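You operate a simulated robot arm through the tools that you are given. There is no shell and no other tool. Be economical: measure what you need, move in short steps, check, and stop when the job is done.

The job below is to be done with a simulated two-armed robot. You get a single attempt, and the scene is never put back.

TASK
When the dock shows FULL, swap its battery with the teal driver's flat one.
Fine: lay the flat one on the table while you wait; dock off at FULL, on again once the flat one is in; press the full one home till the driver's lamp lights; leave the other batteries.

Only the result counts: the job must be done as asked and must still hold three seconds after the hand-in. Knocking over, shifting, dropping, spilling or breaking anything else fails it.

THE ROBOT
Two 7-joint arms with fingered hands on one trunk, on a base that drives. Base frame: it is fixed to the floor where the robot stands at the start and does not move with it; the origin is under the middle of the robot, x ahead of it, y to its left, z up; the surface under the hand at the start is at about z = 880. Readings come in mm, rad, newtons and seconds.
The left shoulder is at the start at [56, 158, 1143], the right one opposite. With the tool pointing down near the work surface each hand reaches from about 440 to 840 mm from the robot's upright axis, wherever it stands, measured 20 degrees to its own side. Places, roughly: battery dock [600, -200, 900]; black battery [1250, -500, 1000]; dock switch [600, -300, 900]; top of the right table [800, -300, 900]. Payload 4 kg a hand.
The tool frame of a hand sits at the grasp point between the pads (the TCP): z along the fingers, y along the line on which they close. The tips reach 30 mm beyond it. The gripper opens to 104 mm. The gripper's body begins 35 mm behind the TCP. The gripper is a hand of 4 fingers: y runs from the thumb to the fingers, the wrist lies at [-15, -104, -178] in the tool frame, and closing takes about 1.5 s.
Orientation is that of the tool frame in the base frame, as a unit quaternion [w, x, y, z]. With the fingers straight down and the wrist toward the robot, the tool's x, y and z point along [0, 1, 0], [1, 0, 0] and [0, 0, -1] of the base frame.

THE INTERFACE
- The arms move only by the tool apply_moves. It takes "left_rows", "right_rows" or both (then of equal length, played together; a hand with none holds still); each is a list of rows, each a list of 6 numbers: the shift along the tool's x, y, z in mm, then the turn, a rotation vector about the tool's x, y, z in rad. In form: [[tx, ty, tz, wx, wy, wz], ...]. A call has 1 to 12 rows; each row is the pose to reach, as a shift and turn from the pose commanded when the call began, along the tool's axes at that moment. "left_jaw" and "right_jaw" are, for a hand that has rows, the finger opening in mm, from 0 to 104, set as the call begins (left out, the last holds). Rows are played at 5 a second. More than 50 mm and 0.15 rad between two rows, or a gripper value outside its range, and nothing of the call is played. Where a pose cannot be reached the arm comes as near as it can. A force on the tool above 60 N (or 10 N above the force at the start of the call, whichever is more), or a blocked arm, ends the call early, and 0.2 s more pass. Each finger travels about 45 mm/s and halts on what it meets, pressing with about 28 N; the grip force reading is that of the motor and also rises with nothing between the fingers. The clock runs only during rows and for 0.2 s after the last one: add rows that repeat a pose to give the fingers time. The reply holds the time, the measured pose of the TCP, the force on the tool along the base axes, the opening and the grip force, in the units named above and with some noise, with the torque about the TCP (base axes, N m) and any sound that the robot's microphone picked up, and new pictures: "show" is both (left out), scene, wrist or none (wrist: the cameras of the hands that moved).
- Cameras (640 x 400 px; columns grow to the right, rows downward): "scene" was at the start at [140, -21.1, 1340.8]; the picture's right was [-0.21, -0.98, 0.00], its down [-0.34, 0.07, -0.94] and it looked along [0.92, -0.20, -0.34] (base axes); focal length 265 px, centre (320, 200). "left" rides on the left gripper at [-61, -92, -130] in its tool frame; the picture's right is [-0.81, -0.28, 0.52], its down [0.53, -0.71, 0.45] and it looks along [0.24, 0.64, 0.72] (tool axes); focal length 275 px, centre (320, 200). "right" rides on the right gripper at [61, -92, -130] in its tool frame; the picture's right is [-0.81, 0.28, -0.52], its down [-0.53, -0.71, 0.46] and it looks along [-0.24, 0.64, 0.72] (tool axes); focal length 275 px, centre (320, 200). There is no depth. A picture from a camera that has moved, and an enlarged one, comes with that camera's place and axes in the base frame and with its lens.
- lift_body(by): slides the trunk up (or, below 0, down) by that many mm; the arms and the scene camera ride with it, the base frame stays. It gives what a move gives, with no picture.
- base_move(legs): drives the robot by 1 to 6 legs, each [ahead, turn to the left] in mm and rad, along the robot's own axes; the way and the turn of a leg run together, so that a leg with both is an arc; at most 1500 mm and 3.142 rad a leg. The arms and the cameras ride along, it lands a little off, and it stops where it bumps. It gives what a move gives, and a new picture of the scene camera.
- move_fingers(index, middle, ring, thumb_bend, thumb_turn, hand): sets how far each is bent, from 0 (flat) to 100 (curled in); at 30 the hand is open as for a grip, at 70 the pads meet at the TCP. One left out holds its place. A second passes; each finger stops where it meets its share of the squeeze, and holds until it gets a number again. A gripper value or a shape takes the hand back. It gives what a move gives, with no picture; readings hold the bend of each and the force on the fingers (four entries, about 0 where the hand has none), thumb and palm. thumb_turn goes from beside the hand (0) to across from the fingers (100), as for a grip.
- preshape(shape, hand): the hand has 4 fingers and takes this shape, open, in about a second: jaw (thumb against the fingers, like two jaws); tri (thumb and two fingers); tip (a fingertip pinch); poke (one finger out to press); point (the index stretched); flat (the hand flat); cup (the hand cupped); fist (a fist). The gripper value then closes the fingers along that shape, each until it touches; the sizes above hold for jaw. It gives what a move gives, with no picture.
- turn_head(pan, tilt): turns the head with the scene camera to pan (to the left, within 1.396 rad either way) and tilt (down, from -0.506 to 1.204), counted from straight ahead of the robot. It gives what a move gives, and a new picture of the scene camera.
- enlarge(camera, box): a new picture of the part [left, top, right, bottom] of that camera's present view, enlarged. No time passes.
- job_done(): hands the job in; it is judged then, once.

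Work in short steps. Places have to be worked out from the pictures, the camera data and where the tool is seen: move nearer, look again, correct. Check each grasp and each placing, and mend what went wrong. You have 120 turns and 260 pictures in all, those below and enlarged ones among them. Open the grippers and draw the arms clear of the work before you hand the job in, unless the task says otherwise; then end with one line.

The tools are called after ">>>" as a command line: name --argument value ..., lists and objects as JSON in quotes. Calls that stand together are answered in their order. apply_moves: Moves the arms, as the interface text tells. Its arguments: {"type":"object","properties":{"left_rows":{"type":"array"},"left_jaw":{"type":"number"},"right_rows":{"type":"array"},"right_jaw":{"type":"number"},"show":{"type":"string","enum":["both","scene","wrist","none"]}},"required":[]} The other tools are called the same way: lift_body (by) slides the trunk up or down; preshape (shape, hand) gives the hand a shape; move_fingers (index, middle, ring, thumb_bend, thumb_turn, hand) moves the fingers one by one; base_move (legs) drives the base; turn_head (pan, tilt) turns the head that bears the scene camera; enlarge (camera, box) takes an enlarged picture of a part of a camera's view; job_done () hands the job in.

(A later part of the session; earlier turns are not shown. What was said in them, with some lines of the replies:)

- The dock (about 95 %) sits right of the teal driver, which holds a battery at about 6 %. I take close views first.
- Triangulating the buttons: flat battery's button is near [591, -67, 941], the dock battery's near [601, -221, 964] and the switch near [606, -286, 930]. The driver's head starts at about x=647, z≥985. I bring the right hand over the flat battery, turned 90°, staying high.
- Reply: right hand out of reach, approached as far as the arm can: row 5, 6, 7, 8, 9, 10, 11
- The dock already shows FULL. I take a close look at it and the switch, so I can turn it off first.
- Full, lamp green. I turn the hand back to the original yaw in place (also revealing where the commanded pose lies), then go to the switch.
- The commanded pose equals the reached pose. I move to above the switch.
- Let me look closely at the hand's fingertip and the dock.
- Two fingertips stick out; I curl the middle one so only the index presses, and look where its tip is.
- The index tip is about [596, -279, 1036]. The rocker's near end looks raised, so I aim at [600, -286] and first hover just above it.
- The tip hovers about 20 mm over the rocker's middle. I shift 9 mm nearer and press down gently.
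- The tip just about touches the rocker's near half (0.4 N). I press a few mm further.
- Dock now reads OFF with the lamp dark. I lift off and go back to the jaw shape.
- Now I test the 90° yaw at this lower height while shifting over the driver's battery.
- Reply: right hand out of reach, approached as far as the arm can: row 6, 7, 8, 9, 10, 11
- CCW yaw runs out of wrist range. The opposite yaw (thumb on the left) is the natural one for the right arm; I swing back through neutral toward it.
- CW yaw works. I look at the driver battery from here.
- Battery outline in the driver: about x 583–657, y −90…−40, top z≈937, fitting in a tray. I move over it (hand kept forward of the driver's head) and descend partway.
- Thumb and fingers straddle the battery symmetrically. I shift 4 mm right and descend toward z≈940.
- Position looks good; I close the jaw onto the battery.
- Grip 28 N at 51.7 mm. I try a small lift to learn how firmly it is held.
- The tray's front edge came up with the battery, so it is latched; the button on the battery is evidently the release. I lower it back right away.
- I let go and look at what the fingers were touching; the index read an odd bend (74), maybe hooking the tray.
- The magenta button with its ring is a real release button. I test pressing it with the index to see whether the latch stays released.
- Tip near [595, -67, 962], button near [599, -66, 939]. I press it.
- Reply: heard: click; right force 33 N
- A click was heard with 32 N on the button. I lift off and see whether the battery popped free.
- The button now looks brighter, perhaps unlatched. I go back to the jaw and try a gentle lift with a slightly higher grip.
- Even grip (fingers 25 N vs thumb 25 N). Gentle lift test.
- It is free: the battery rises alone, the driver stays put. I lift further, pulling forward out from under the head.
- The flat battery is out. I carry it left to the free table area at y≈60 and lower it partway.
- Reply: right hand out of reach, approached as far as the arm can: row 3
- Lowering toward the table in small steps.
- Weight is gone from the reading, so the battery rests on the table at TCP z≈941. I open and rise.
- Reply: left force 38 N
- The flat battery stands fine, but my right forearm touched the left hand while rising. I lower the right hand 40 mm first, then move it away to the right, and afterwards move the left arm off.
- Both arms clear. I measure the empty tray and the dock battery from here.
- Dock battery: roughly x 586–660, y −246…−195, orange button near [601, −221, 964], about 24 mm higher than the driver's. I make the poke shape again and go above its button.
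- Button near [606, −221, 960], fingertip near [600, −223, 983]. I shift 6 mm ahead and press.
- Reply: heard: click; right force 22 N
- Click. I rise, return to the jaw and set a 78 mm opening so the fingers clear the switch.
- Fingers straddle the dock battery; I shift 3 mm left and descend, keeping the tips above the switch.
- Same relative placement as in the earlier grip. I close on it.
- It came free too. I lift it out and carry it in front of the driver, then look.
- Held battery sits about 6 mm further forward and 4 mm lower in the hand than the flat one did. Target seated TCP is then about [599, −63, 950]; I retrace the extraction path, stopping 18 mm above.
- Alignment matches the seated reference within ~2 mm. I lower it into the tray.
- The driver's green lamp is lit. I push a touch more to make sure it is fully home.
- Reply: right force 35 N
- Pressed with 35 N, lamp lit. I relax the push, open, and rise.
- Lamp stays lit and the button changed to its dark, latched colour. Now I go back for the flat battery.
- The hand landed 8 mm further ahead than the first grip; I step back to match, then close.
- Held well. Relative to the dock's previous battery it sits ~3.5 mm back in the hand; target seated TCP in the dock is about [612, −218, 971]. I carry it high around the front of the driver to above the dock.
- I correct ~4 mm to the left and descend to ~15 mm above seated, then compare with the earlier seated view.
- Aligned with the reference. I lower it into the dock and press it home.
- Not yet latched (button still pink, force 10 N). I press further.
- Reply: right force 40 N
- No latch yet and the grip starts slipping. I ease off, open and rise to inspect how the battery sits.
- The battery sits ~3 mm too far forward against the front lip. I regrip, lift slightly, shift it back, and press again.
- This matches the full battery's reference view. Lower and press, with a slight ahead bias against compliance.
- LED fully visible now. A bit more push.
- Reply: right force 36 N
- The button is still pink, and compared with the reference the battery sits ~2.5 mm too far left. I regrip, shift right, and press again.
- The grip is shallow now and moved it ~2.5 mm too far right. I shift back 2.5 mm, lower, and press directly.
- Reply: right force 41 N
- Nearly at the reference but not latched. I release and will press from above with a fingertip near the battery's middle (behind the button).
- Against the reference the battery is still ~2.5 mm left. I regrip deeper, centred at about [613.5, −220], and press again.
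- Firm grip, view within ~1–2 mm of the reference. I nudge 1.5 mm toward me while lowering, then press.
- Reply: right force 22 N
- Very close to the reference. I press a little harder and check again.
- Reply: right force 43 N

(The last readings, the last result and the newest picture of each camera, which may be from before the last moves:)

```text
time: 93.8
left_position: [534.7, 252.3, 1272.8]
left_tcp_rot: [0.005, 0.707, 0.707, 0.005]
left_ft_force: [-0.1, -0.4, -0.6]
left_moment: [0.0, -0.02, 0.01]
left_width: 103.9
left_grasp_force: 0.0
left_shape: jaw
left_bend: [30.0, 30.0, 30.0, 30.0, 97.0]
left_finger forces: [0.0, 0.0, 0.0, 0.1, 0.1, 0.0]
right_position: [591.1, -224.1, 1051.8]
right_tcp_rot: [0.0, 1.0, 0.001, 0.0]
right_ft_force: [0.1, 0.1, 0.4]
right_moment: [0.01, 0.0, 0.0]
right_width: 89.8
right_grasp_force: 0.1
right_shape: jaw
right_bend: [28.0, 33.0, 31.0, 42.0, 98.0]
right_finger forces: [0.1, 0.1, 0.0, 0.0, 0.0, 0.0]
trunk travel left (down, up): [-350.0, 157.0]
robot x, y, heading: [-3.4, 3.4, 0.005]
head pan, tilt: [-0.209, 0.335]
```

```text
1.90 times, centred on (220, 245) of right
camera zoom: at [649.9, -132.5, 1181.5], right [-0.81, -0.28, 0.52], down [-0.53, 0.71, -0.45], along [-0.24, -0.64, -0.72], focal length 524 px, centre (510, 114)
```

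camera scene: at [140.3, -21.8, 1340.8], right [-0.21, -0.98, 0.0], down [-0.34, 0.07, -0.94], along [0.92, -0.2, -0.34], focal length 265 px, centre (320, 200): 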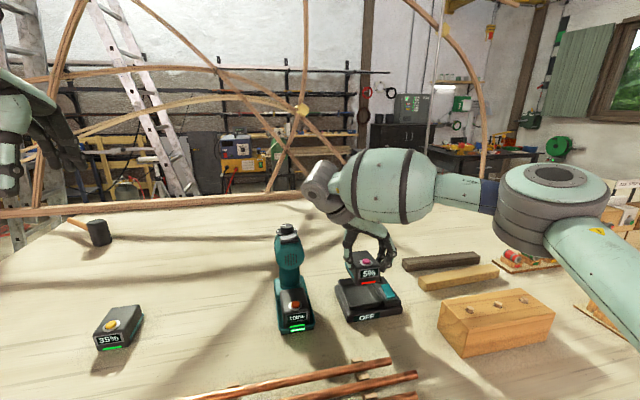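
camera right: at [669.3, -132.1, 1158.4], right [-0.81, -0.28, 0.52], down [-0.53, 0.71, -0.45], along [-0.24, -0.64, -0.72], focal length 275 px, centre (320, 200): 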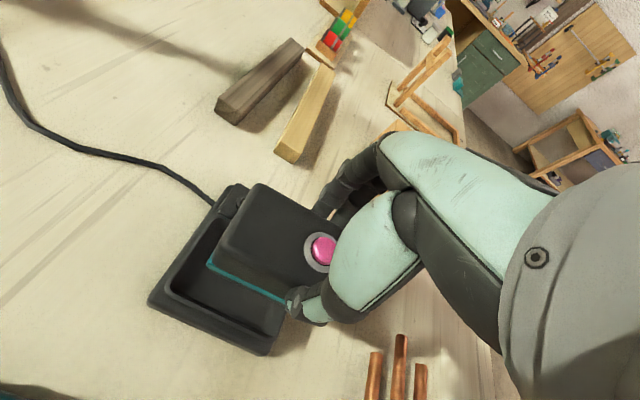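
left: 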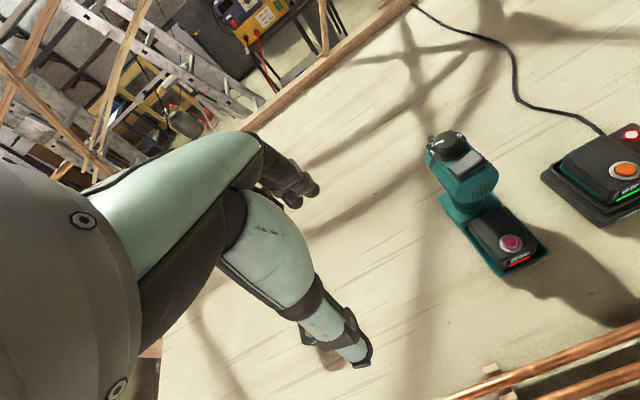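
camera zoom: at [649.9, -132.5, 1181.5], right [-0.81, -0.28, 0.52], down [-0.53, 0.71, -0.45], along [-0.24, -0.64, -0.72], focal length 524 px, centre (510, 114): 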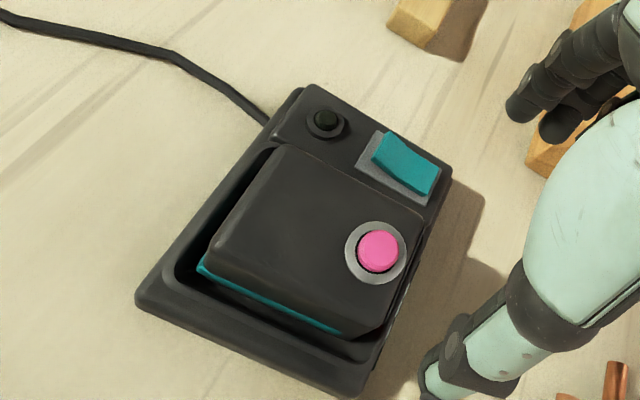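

The battery now coincides exactly with the original seated view. I make the poke shape, turn the hand to its neutral yaw and go above the switch's raised far end.

>>> preshape --shape "poke" --hand "right"

>>> move_fingers --hand "right" --middle 100

>>> apply_moves --right_rows '[[0, 6, -10, 0, 0, -0.143], [0, 12, -20, 0, 0, -0.286], [0, 18, -20, 0, 0, -0.428], [0, 25, -20, 0, 0, -0.571], [0, 31, -20, 0, 0, -0.714], [0, 38, -20, 0, 0, -0.857], [0, 45, -20, 0, 0, -1.0], [8, 51, -10, 0, 0, -1.142], [16, 57, 0, 0, 0, -1.285], [24, 63, 10, 0, 0, -1.428], [31, 69, 20, 0, 0, -1.571]]'

>>> enlarge --camera "scene" --box '[310, 220, 430, 330]'

```text
time: 94.7
left_position: [537.5, 253.3, 1272.2]
left_tcp_rot: [0.004, 0.707, 0.707, 0.003]
left_ft_force: [-0.2, -0.2, -0.4]
left_moment: [-0.01, 0.0, -0.02]
left_width: 104.2
left_grasp_force: 0.0
left_shape: jaw
left_bend: [30.0, 30.0, 30.0, 30.0, 97.0]
left_finger forces: [0.1, 0.0, 0.1, 0.0, 0.1, 0.0]
right_position: [591.9, -223.1, 1051.0]
right_tcp_rot: [0.0, 1.0, 0.001, -0.001]
right_ft_force: [0.3, -0.2, 0.7]
right_moment: [-0.01, 0.01, 0.03]
right_width: 0.0
right_grasp_force: 0.2
right_shape: poke
right_bend: [70.0, 70.0, 99.0, 100.0, 100.0]
right_finger forces: [0.0, 0.0, 0.1, 0.1, 0.1, 0.0]
trunk travel left (down, up): [-350.0, 157.0]
robot x, y, heading: [-1.7, 0.8, 0.004]
head pan, tilt: [-0.209, 0.335]
```

```text
time: 95.7
left_position: [537.4, 254.3, 1273.5]
left_tcp_rot: [0.004, 0.707, 0.707, 0.005]
left_ft_force: [-0.2, -0.9, 0.3]
left_moment: [0.06, -0.01, 0.0]
left_width: 104.0
left_grasp_force: 0.1
left_shape: jaw
left_bend: [30.0, 30.0, 30.0, 30.0, 97.0]
left_finger forces: [0.0, 0.0, 0.0, 0.1, 0.0, 0.1]
right_position: [591.6, -224.0, 1051.3]
right_tcp_rot: [0.0, 1.0, 0.0, -0.001]
right_ft_force: [-0.6, 0.1, 0.3]
right_moment: [0.05, 0.0, -0.03]
right_width: 29.7
right_grasp_force: 0.0
right_shape: fingers
right_bend: [70.0, 100.0, 99.0, 100.0, 100.0]
right_finger forces: [0.0, 0.0, 0.0, 0.1, 0.0, 0.1]
trunk travel left (down, up): [-350.0, 157.0]
robot x, y, heading: [1.3, 0.8, -0.005]
head pan, tilt: [-0.209, 0.335]
```

```text
time: 98.1
left_position: [536.6, 251.9, 1272.5]
left_tcp_rot: [0.003, 0.707, 0.707, 0.005]
left_ft_force: [-0.9, 0.1, 0.5]
left_moment: [-0.01, -0.02, 0.0]
left_width: 103.9
left_grasp_force: 0.1
left_shape: jaw
left_bend: [30.0, 30.0, 30.0, 30.0, 97.0]
left_finger forces: [0.0, 0.0, 0.1, 0.1, 0.0, 0.0]
right_position: [624.5, -292.6, 1028.8]
right_tcp_rot: [0.0, 0.706, 0.708, 0.001]
right_ft_force: [-0.5, 0.1, 0.1]
right_moment: [0.01, 0.0, 0.01]
right_width: 30.0
right_grasp_force: 0.0
right_shape: fingers
right_bend: [70.0, 100.0, 99.0, 100.0, 100.0]
right_finger forces: [0.1, 0.1, 0.0, 0.0, 0.1, 0.0]
trunk travel left (down, up): [-350.0, 157.0]
robot x, y, heading: [0.2, -0.1, -0.004]
head pan, tilt: [-0.209, 0.335]
camera scene: at [140.4, -21.7, 1340.8], right [-0.21, -0.98, 0.0], down [-0.34, 0.07, -0.94], along [0.92, -0.2, -0.34], focal length 265 px, centre (320, 200)
camera right: at [530.6, -231.8, 1160.3], right [0.28, -0.81, 0.52], down [-0.71, -0.53, -0.46], along [0.64, -0.24, -0.73], focal length 275 px, centre (320, 200)
```

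scene: 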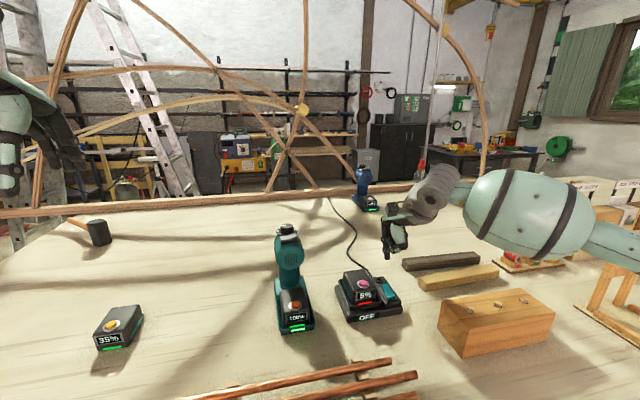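
right: 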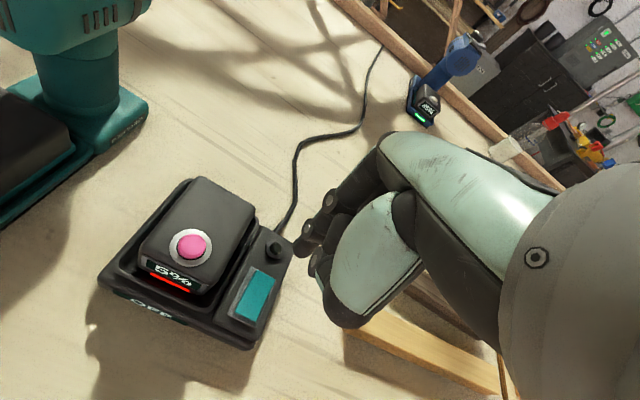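

```text
3.64 times, centred on (370, 275) of scene
camera zoom: at [140.4, -21.7, 1340.8], right [-0.21, -0.98, 0.0], down [-0.34, 0.07, -0.94], along [0.92, -0.2, -0.34], focal length 964 px, centre (138, -73)
```

zoom: 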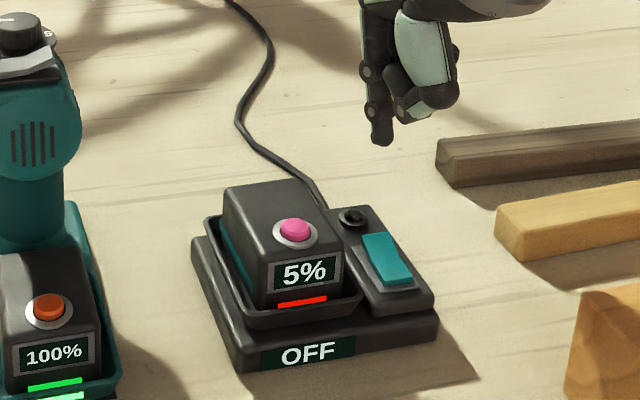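

The far end is at about [618, −288]. I move down onto it.

>>> apply_moves --right_rows '[[-1, -7, 30, 0, 0, 0], [-1, -7, 55, 0, 0, 0], [-1, -7, 68, 0, 0, 0]]' --show "none"

>>> enlarge --camera "scene" --box '[310, 230, 430, 340]'

>>> enlarge --camera "right" --box '[160, 160, 340, 340]'

```text
time: 98.9
left_position: [536.7, 252.0, 1272.6]
left_tcp_rot: [0.003, 0.707, 0.708, 0.004]
left_ft_force: [0.1, -1.3, -0.9]
left_moment: [0.0, 0.0, 0.0]
left_width: 103.8
left_grasp_force: 0.1
left_shape: jaw
left_bend: [30.0, 30.0, 30.0, 30.0, 97.0]
left_finger forces: [0.0, 0.0, 0.0, 0.0, 0.0, 0.0]
right_position: [617.4, -292.3, 961.8]
right_tcp_rot: [0.0, 0.707, 0.707, -0.001]
right_ft_force: [0.3, 1.2, -0.4]
right_moment: [0.0, 0.02, 0.02]
right_width: 29.8
right_grasp_force: 0.1
right_shape: fingers
right_bend: [70.0, 100.0, 99.0, 100.0, 100.0]
right_finger forces: [0.1, 0.1, 0.1, 0.1, 0.0, 0.1]
trunk travel left (down, up): [-350.0, 157.0]
robot x, y, heading: [-0.9, -0.1, -0.007]
head pan, tilt: [-0.209, 0.335]
```

```text
3.64 times, centred on (370, 285) of scene
camera zoom: at [139.9, -20.9, 1340.9], right [-0.21, -0.98, 0.0], down [-0.34, 0.07, -0.94], along [0.92, -0.2, -0.34], focal length 964 px, centre (138, -109)
```

zoom: 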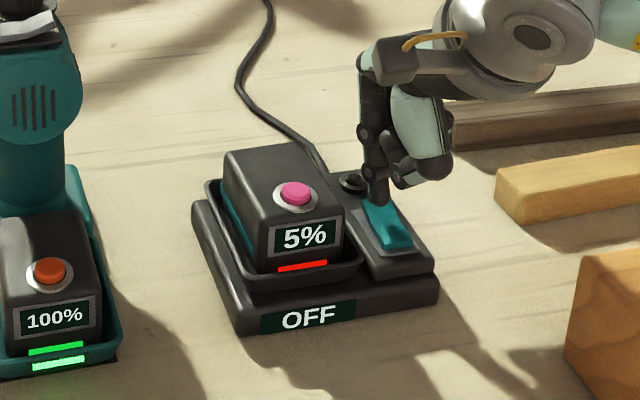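

```text
2.22 times, centred on (250, 250) of right
camera zoom: at [523.3, -232.0, 1092.4], right [0.28, -0.81, 0.52], down [-0.71, -0.53, -0.46], along [0.64, -0.24, -0.72], focal length 612 px, centre (476, 89)
```

zoom: 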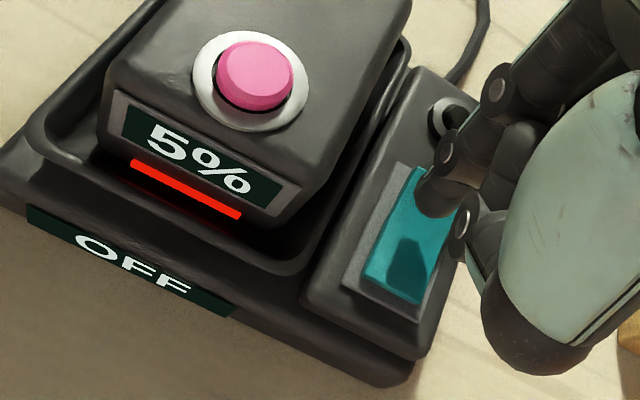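

Tip is right over the far end. Pressing.

>>> apply_moves --right_rows '[[0, 0, 4, 0, 0, 0], [0, 0, 8, 0, 0, 0], [0, 0, 12, 0, 0, 0]]' --show "none"

>>> enlarge --camera "scene" --box '[310, 230, 430, 340]'

```text
time: 99.7
left_position: [535.3, 253.9, 1272.4]
left_tcp_rot: [0.003, 0.707, 0.708, 0.005]
left_ft_force: [1.0, -0.6, -0.6]
left_moment: [0.03, -0.02, 0.0]
left_width: 103.9
left_grasp_force: 0.0
left_shape: jaw
left_bend: [30.0, 30.0, 30.0, 30.0, 97.0]
left_finger forces: [0.0, 0.0, 0.0, 0.0, 0.1, 0.1]
right_position: [616.9, -291.9, 952.3]
right_tcp_rot: [0.0, 0.707, 0.707, 0.002]
right_ft_force: [1.4, -1.1, 5.7]
right_moment: [0.01, -0.1, 0.01]
right_width: 29.4
right_grasp_force: 3.3
right_shape: fingers
right_bend: [70.0, 100.0, 99.0, 100.0, 100.0]
right_finger forces: [6.6, 0.0, 0.1, 0.1, 0.0, 0.0]
trunk travel left (down, up): [-350.0, 157.0]
robot x, y, heading: [-0.2, -1.2, 0.0]
head pan, tilt: [-0.209, 0.335]
```

```text
3.64 times, centred on (370, 285) of scene
camera zoom: at [139.3, -20.8, 1341.0], right [-0.21, -0.98, 0.0], down [-0.33, 0.07, -0.94], along [0.92, -0.2, -0.34], focal length 964 px, centre (138, -109)
```

zoom: 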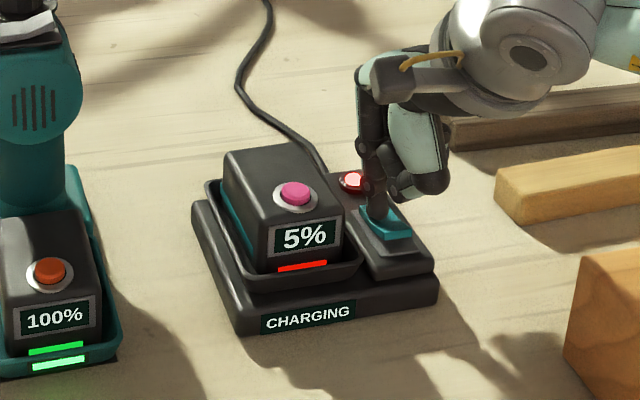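

The dock shows CHARGING with its lamp red. I lift off, open the hand and draw the arm clear.

>>> apply_moves --right_rows '[[0, 0, -30, 0, 0, 0], [0, 0, -75, 0, 0, 0], [-30, 0, -120, 0, 0, 0], [-70, -20, -150, 0, 0, 0], [-100, -40, -180, 0, 0, 0]]' --show "none"

>>> preshape --shape "jaw" --hand "right"

>>> enlarge --camera "scene" --box '[200, 200, 440, 350]'

>>> enlarge --camera "scene" --box '[0, 0, 640, 400]'

```text
refused: row 3 steps farther than a row can; nothing moved
```

```text
time: 100.6
left_position: [535.0, 253.9, 1273.5]
left_tcp_rot: [0.004, 0.707, 0.707, 0.005]
left_ft_force: [0.1, -0.2, 0.3]
left_moment: [0.02, -0.05, -0.01]
left_width: 103.7
left_grasp_force: 0.0
left_shape: jaw
left_bend: [30.0, 30.0, 30.0, 30.0, 97.0]
left_finger forces: [0.0, 0.1, 0.0, 0.0, 0.1, 0.1]
right_position: [615.0, -293.3, 950.6]
right_tcp_rot: [0.0, 0.707, 0.707, 0.0]
right_ft_force: [-0.6, 0.6, -0.6]
right_moment: [0.0, 0.0, -0.03]
right_width: 104.0
right_grasp_force: 0.1
right_shape: jaw
right_bend: [30.0, 30.0, 30.0, 30.0, 98.0]
right_finger forces: [0.0, 0.0, 0.1, 0.0, 0.1, 0.0]
trunk travel left (down, up): [-350.0, 157.0]
robot x, y, heading: [4.3, 2.6, -0.0]
head pan, tilt: [-0.209, 0.335]
```

```text
2.67 times, centred on (320, 275) of scene
camera zoom: at [138.8, -20.8, 1341.0], right [-0.21, -0.98, 0.0], down [-0.33, 0.07, -0.94], along [0.92, -0.2, -0.34], focal length 707 px, centre (320, 0)
```

zoom: 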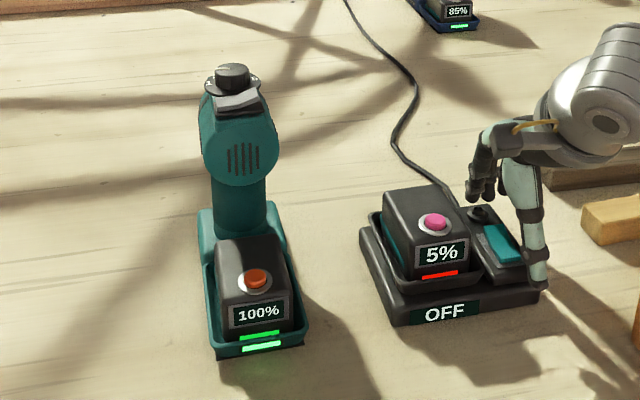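

```text
1.00 times, centred on (320, 200) of scene (not enlarged: the box is as wide or as high as the picture)
camera zoom: at [138.8, -20.8, 1341.0], right [-0.21, -0.98, 0.0], down [-0.33, 0.07, -0.94], along [0.92, -0.2, -0.34], focal length 265 px, centre (320, 200)
```

zoom: 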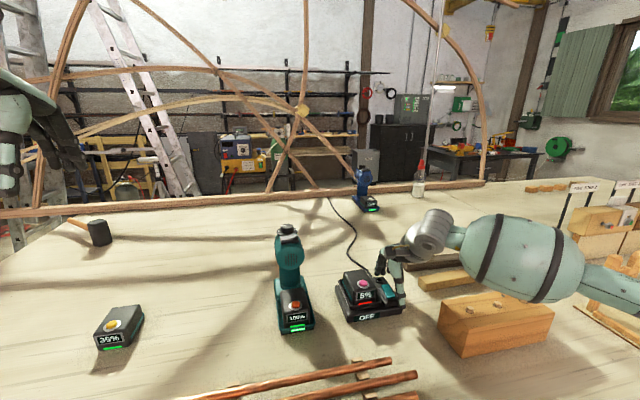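

My lift was refused and opening the hand in place pushed the switch off again. I lift straight up now and will switch it on once more.

>>> apply_moves --right_rows '[[0, 0, -30, 0, 0, 0], [0, 0, -60, 0, 0, 0], [0, 0, -80, 0, 0, 0]]' --show "none"

>>> preshape --shape "poke" --hand "right"

>>> move_fingers --hand "right" --middle 100

>>> enlarge --camera "scene" --box '[310, 230, 430, 340]'

```text
time: 101.4
left_position: [536.3, 252.4, 1272.0]
left_tcp_rot: [0.004, 0.707, 0.707, 0.005]
left_ft_force: [-0.2, 0.6, 0.4]
left_moment: [-0.01, 0.04, -0.01]
left_width: 104.0
left_grasp_force: 0.2
left_shape: jaw
left_bend: [30.0, 30.0, 30.0, 30.0, 97.0]
left_finger forces: [0.0, 0.0, 0.0, 0.1, 0.0, 0.0]
right_position: [617.3, -293.1, 1029.9]
right_tcp_rot: [-0.001, 0.707, 0.707, -0.001]
right_ft_force: [0.2, 0.3, -0.1]
right_moment: [-0.01, 0.04, -0.01]
right_width: 103.9
right_grasp_force: 0.0
right_shape: jaw
right_bend: [30.0, 30.0, 30.0, 30.0, 98.0]
right_finger forces: [0.0, 0.0, 0.1, 0.0, 0.1, 0.0]
trunk travel left (down, up): [-350.0, 157.0]
robot x, y, heading: [1.0, -2.8, -0.008]
head pan, tilt: [-0.209, 0.335]
```

```text
time: 102.3
left_position: [536.4, 252.7, 1271.2]
left_tcp_rot: [0.004, 0.707, 0.707, 0.005]
left_ft_force: [0.0, 0.3, 0.5]
left_moment: [0.02, -0.01, -0.03]
left_width: 103.9
left_grasp_force: 0.0
left_shape: jaw
left_bend: [30.0, 30.0, 30.0, 30.0, 97.0]
left_finger forces: [0.0, 0.0, 0.0, 0.0, 0.0, 0.1]
right_position: [616.6, -293.3, 1029.7]
right_tcp_rot: [0.0, 0.707, 0.707, 0.0]
right_ft_force: [0.4, 0.6, -0.1]
right_moment: [0.03, -0.03, -0.01]
right_width: 0.0
right_grasp_force: 0.1
right_shape: poke
right_bend: [70.0, 70.0, 99.0, 100.0, 100.0]
right_finger forces: [0.1, 0.0, 0.0, 0.1, 0.0, 0.1]
trunk travel left (down, up): [-350.0, 157.0]
robot x, y, heading: [2.9, -0.8, -0.0]
head pan, tilt: [-0.209, 0.335]
```

```text
time: 103.3
left_position: [535.6, 253.1, 1272.6]
left_tcp_rot: [0.004, 0.707, 0.707, 0.005]
left_ft_force: [-1.2, 0.2, -0.9]
left_moment: [0.01, 0.0, -0.02]
left_width: 103.8
left_grasp_force: 0.0
left_shape: jaw
left_bend: [30.0, 30.0, 30.0, 30.0, 97.0]
left_finger forces: [0.0, 0.0, 0.0, 0.1, 0.1, 0.0]
right_position: [615.5, -293.9, 1028.8]
right_tcp_rot: [-0.001, 0.707, 0.707, -0.001]
right_ft_force: [-0.3, -0.4, 0.2]
right_moment: [-0.02, 0.0, -0.02]
right_width: 29.9
right_grasp_force: 0.0
right_shape: fingers
right_bend: [70.0, 100.0, 99.0, 100.0, 100.0]
right_finger forces: [0.0, 0.0, 0.0, 0.1, 0.1, 0.1]
trunk travel left (down, up): [-350.0, 157.0]
robot x, y, heading: [-1.4, -1.4, -0.001]
head pan, tilt: [-0.209, 0.335]
```

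```text
3.64 times, centred on (370, 285) of scene
camera zoom: at [140.0, -21.0, 1340.8], right [-0.21, -0.98, 0.0], down [-0.34, 0.07, -0.94], along [0.92, -0.2, -0.34], focal length 964 px, centre (138, -109)
```

zoom: 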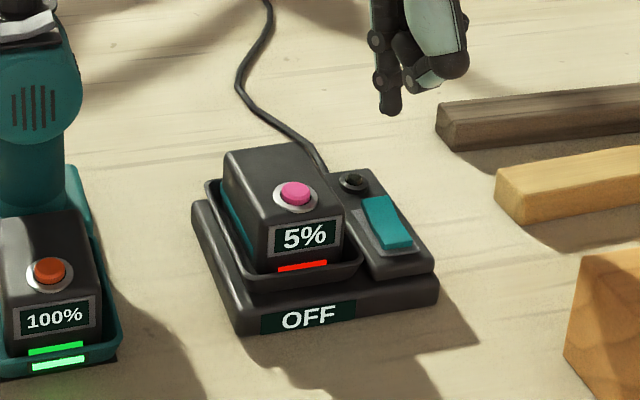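

Nothing was displaced; dock and battery are as before. Pressing the far end again from the same spot, then lifting in the same call.

>>> apply_moves --right_rows '[[0, 1, 30, 0, 0, 0], [0, 1, 55, 0, 0, 0], [0, 1, 69, 0, 0, 0], [0, 1, 75, 0, 0, 0], [0, 1, 80, 0, 0, 0], [0, 1, 80, 0, 0, 0], [0, 1, 60, 0, 0, 0], [0, 1, 20, 0, 0, 0], [0, 1, -25, 0, 0, 0]]' --show "none"

>>> enlarge --camera "scene" --box '[310, 230, 430, 340]'

```text
time: 105.3
left_position: [536.0, 253.1, 1272.2]
left_tcp_rot: [0.003, 0.707, 0.707, 0.004]
left_ft_force: [0.0, -0.7, 0.0]
left_moment: [0.01, 0.01, -0.02]
left_width: 104.1
left_grasp_force: 0.1
left_shape: jaw
left_bend: [30.0, 30.0, 30.0, 30.0, 97.0]
left_finger forces: [0.1, 0.0, 0.0, 0.0, 0.0, 0.0]
right_position: [617.1, -289.6, 1055.1]
right_tcp_rot: [-0.001, 0.707, 0.708, 0.0]
right_ft_force: [-1.1, 0.2, -0.5]
right_moment: [0.0, -0.02, -0.01]
right_width: 29.8
right_grasp_force: 0.0
right_shape: fingers
right_bend: [70.0, 100.0, 99.0, 100.0, 100.0]
right_finger forces: [0.0, 0.0, 0.0, 0.0, 0.1, 0.0]
trunk travel left (down, up): [-350.0, 157.0]
robot x, y, heading: [0.6, -1.4, -0.001]
head pan, tilt: [-0.209, 0.335]
```

```text
3.64 times, centred on (370, 285) of scene
camera zoom: at [139.7, -20.6, 1340.9], right [-0.21, -0.98, 0.0], down [-0.33, 0.07, -0.94], along [0.92, -0.2, -0.34], focal length 964 px, centre (138, -109)
```

zoom: 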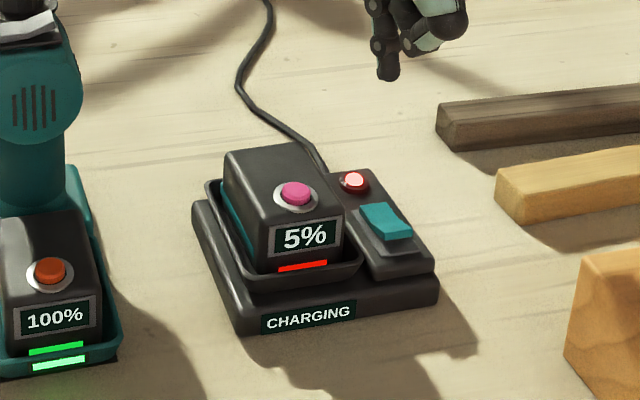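

CHARGING, lamp red, and the finger is well clear. I raise and withdraw the arm, and only then open the hand.

>>> apply_moves --right_rows '[[0, 0, -35, 0, 0, 0], [-20, -10, -65, 0, 0, 0], [-45, -30, -95, 0, 0, 0], [-70, -50, -115, 0, 0, 0]]' --show "none"

>>> enlarge --camera "scene" --box '[200, 200, 440, 350]'

```text
time: 106.3
left_position: [535.2, 252.5, 1273.7]
left_tcp_rot: [0.004, 0.707, 0.707, 0.006]
left_ft_force: [0.4, -0.4, -0.5]
left_moment: [0.01, 0.02, -0.02]
left_width: 104.0
left_grasp_force: 0.0
left_shape: jaw
left_bend: [30.0, 30.0, 30.0, 30.0, 97.0]
left_finger forces: [0.1, 0.0, 0.0, 0.0, 0.0, 0.1]
right_position: [567.7, -362.3, 1170.5]
right_tcp_rot: [0.0, 0.707, 0.707, -0.001]
right_ft_force: [0.2, 0.3, -0.4]
right_moment: [-0.02, -0.01, 0.02]
right_width: 29.9
right_grasp_force: 0.0
right_shape: fingers
right_bend: [70.0, 100.0, 99.0, 100.0, 100.0]
right_finger forces: [0.0, 0.0, 0.0, 0.0, 0.1, 0.0]
trunk travel left (down, up): [-350.0, 157.0]
robot x, y, heading: [-2.8, 1.3, 0.0]
head pan, tilt: [-0.209, 0.335]
```

```text
2.67 times, centred on (320, 275) of scene
camera zoom: at [138.9, -21.4, 1341.0], right [-0.21, -0.98, 0.0], down [-0.33, 0.07, -0.94], along [0.92, -0.2, -0.34], focal length 707 px, centre (320, 0)
```

zoom: 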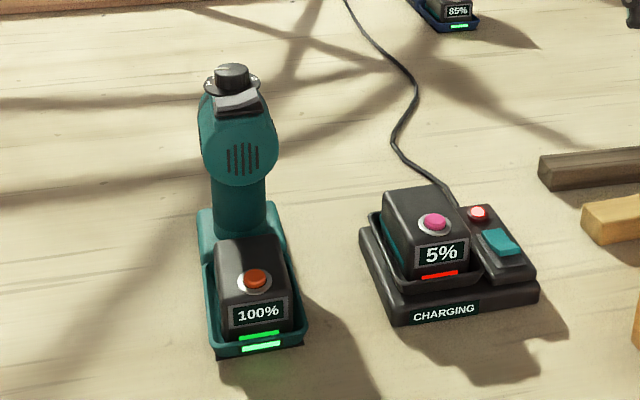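

Everything looks right; I open the hand and let some time pass to confirm charging proceeds.

>>> preshape --shape "jaw" --hand "right"

>>> apply_moves --right_rows '[[0, 0, 0, 0, 0, 0], [0, 0, 0, 0, 0, 0], [0, 0, 0, 0, 0, 0], [0, 0, 0, 0, 0, 0], [0, 0, 0, 0, 0, 0], [0, 0, 0, 0, 0, 0], [0, 0, 0, 0, 0, 0], [0, 0, 0, 0, 0, 0], [0, 0, 0, 0, 0, 0], [0, 0, 0, 0, 0, 0], [0, 0, 0, 0, 0, 0], [0, 0, 0, 0, 0, 0]]'

>>> enlarge --camera "scene" --box '[250, 240, 430, 340]'

```text
time: 107.2
left_position: [536.3, 252.8, 1272.4]
left_tcp_rot: [0.004, 0.707, 0.707, 0.005]
left_ft_force: [-0.7, -0.7, 0.3]
left_moment: [0.0, -0.03, -0.01]
left_width: 104.2
left_grasp_force: 0.0
left_shape: jaw
left_bend: [30.0, 30.0, 30.0, 30.0, 97.0]
left_finger forces: [0.1, 0.0, 0.1, 0.0, 0.0, 0.1]
right_position: [568.5, -361.4, 1169.5]
right_tcp_rot: [-0.001, 0.707, 0.707, 0.0]
right_ft_force: [-0.2, 0.0, 0.0]
right_moment: [0.02, 0.01, 0.04]
right_width: 104.0
right_grasp_force: 0.0
right_shape: jaw
right_bend: [30.0, 30.0, 30.0, 30.0, 98.0]
right_finger forces: [0.0, 0.0, 0.0, 0.0, 0.0, 0.0]
trunk travel left (down, up): [-350.0, 157.0]
robot x, y, heading: [-0.1, -0.8, -0.003]
head pan, tilt: [-0.209, 0.335]
```

```text
time: 109.8
left_position: [537.0, 252.1, 1273.0]
left_tcp_rot: [0.004, 0.707, 0.707, 0.005]
left_ft_force: [-0.1, 0.1, -0.2]
left_moment: [0.0, -0.03, 0.0]
left_width: 104.0
left_grasp_force: 0.2
left_shape: jaw
left_bend: [30.0, 30.0, 30.0, 30.0, 97.0]
left_finger forces: [0.0, 0.0, 0.0, 0.0, 0.0, 0.0]
right_position: [566.8, -361.1, 1169.2]
right_tcp_rot: [-0.001, 0.707, 0.707, 0.0]
right_ft_force: [0.3, -0.6, 1.1]
right_moment: [0.05, 0.02, 0.01]
right_width: 103.6
right_grasp_force: 0.1
right_shape: jaw
right_bend: [30.0, 30.0, 30.0, 30.0, 98.0]
right_finger forces: [0.0, 0.1, 0.1, 0.0, 0.0, 0.0]
trunk travel left (down, up): [-350.0, 157.0]
robot x, y, heading: [1.0, -3.7, -0.003]
head pan, tilt: [-0.209, 0.335]
camera scene: at [139.9, -21.0, 1340.8], right [-0.21, -0.98, 0.0], down [-0.34, 0.07, -0.94], along [0.92, -0.2, -0.34], focal length 265 px, centre (320, 200)
camera right: at [474.5, -301.0, 1300.1], right [0.28, -0.81, 0.52], down [-0.71, -0.53, -0.45], along [0.64, -0.24, -0.73], focal length 275 px, centre (320, 200)
```

scene: 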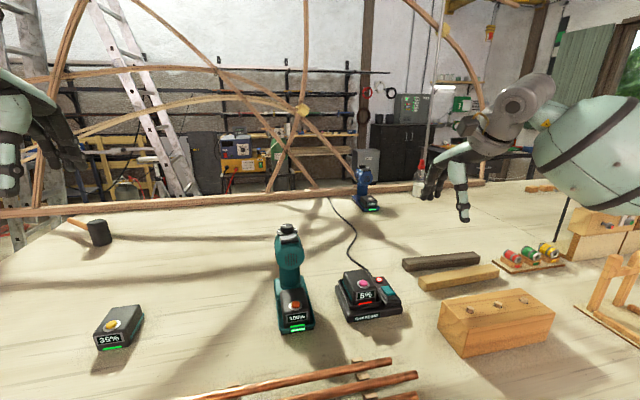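
right: 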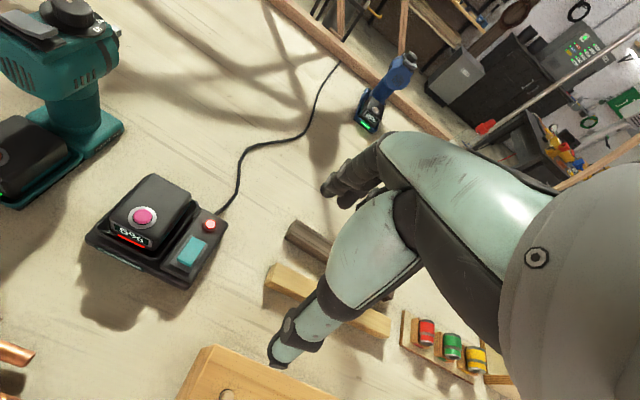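

```text
3.56 times, centred on (340, 290) of scene
camera zoom: at [139.9, -21.0, 1340.8], right [-0.21, -0.98, 0.0], down [-0.34, 0.07, -0.94], along [0.92, -0.2, -0.34], focal length 943 px, centre (249, -120)
```

zoom: 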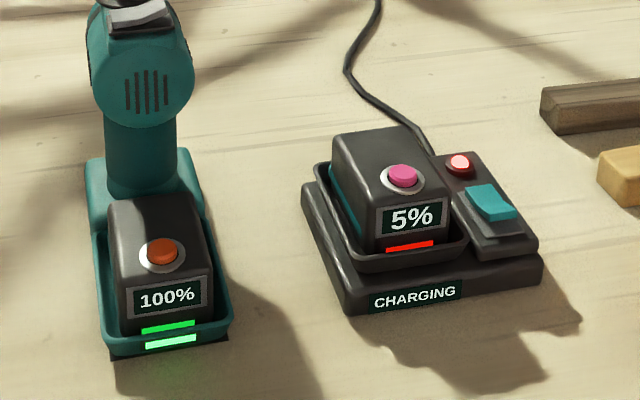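

The driver holds the 100 % battery with its lamp lit. The dock holds the flat one and shows CHARGING. The other batteries are untouched and both arms are clear, so I hand in.

>>> job_done

```text
The job is handed in.
```

The batteries are swapped: the teal driver has the 100 % battery with its lamp lit, and the flat one is in the dock, which is on and shows CHARGING (still 5 % when I handed in). After I first switched the dock back on, opening my hand knocked it off, so I switched it on again.
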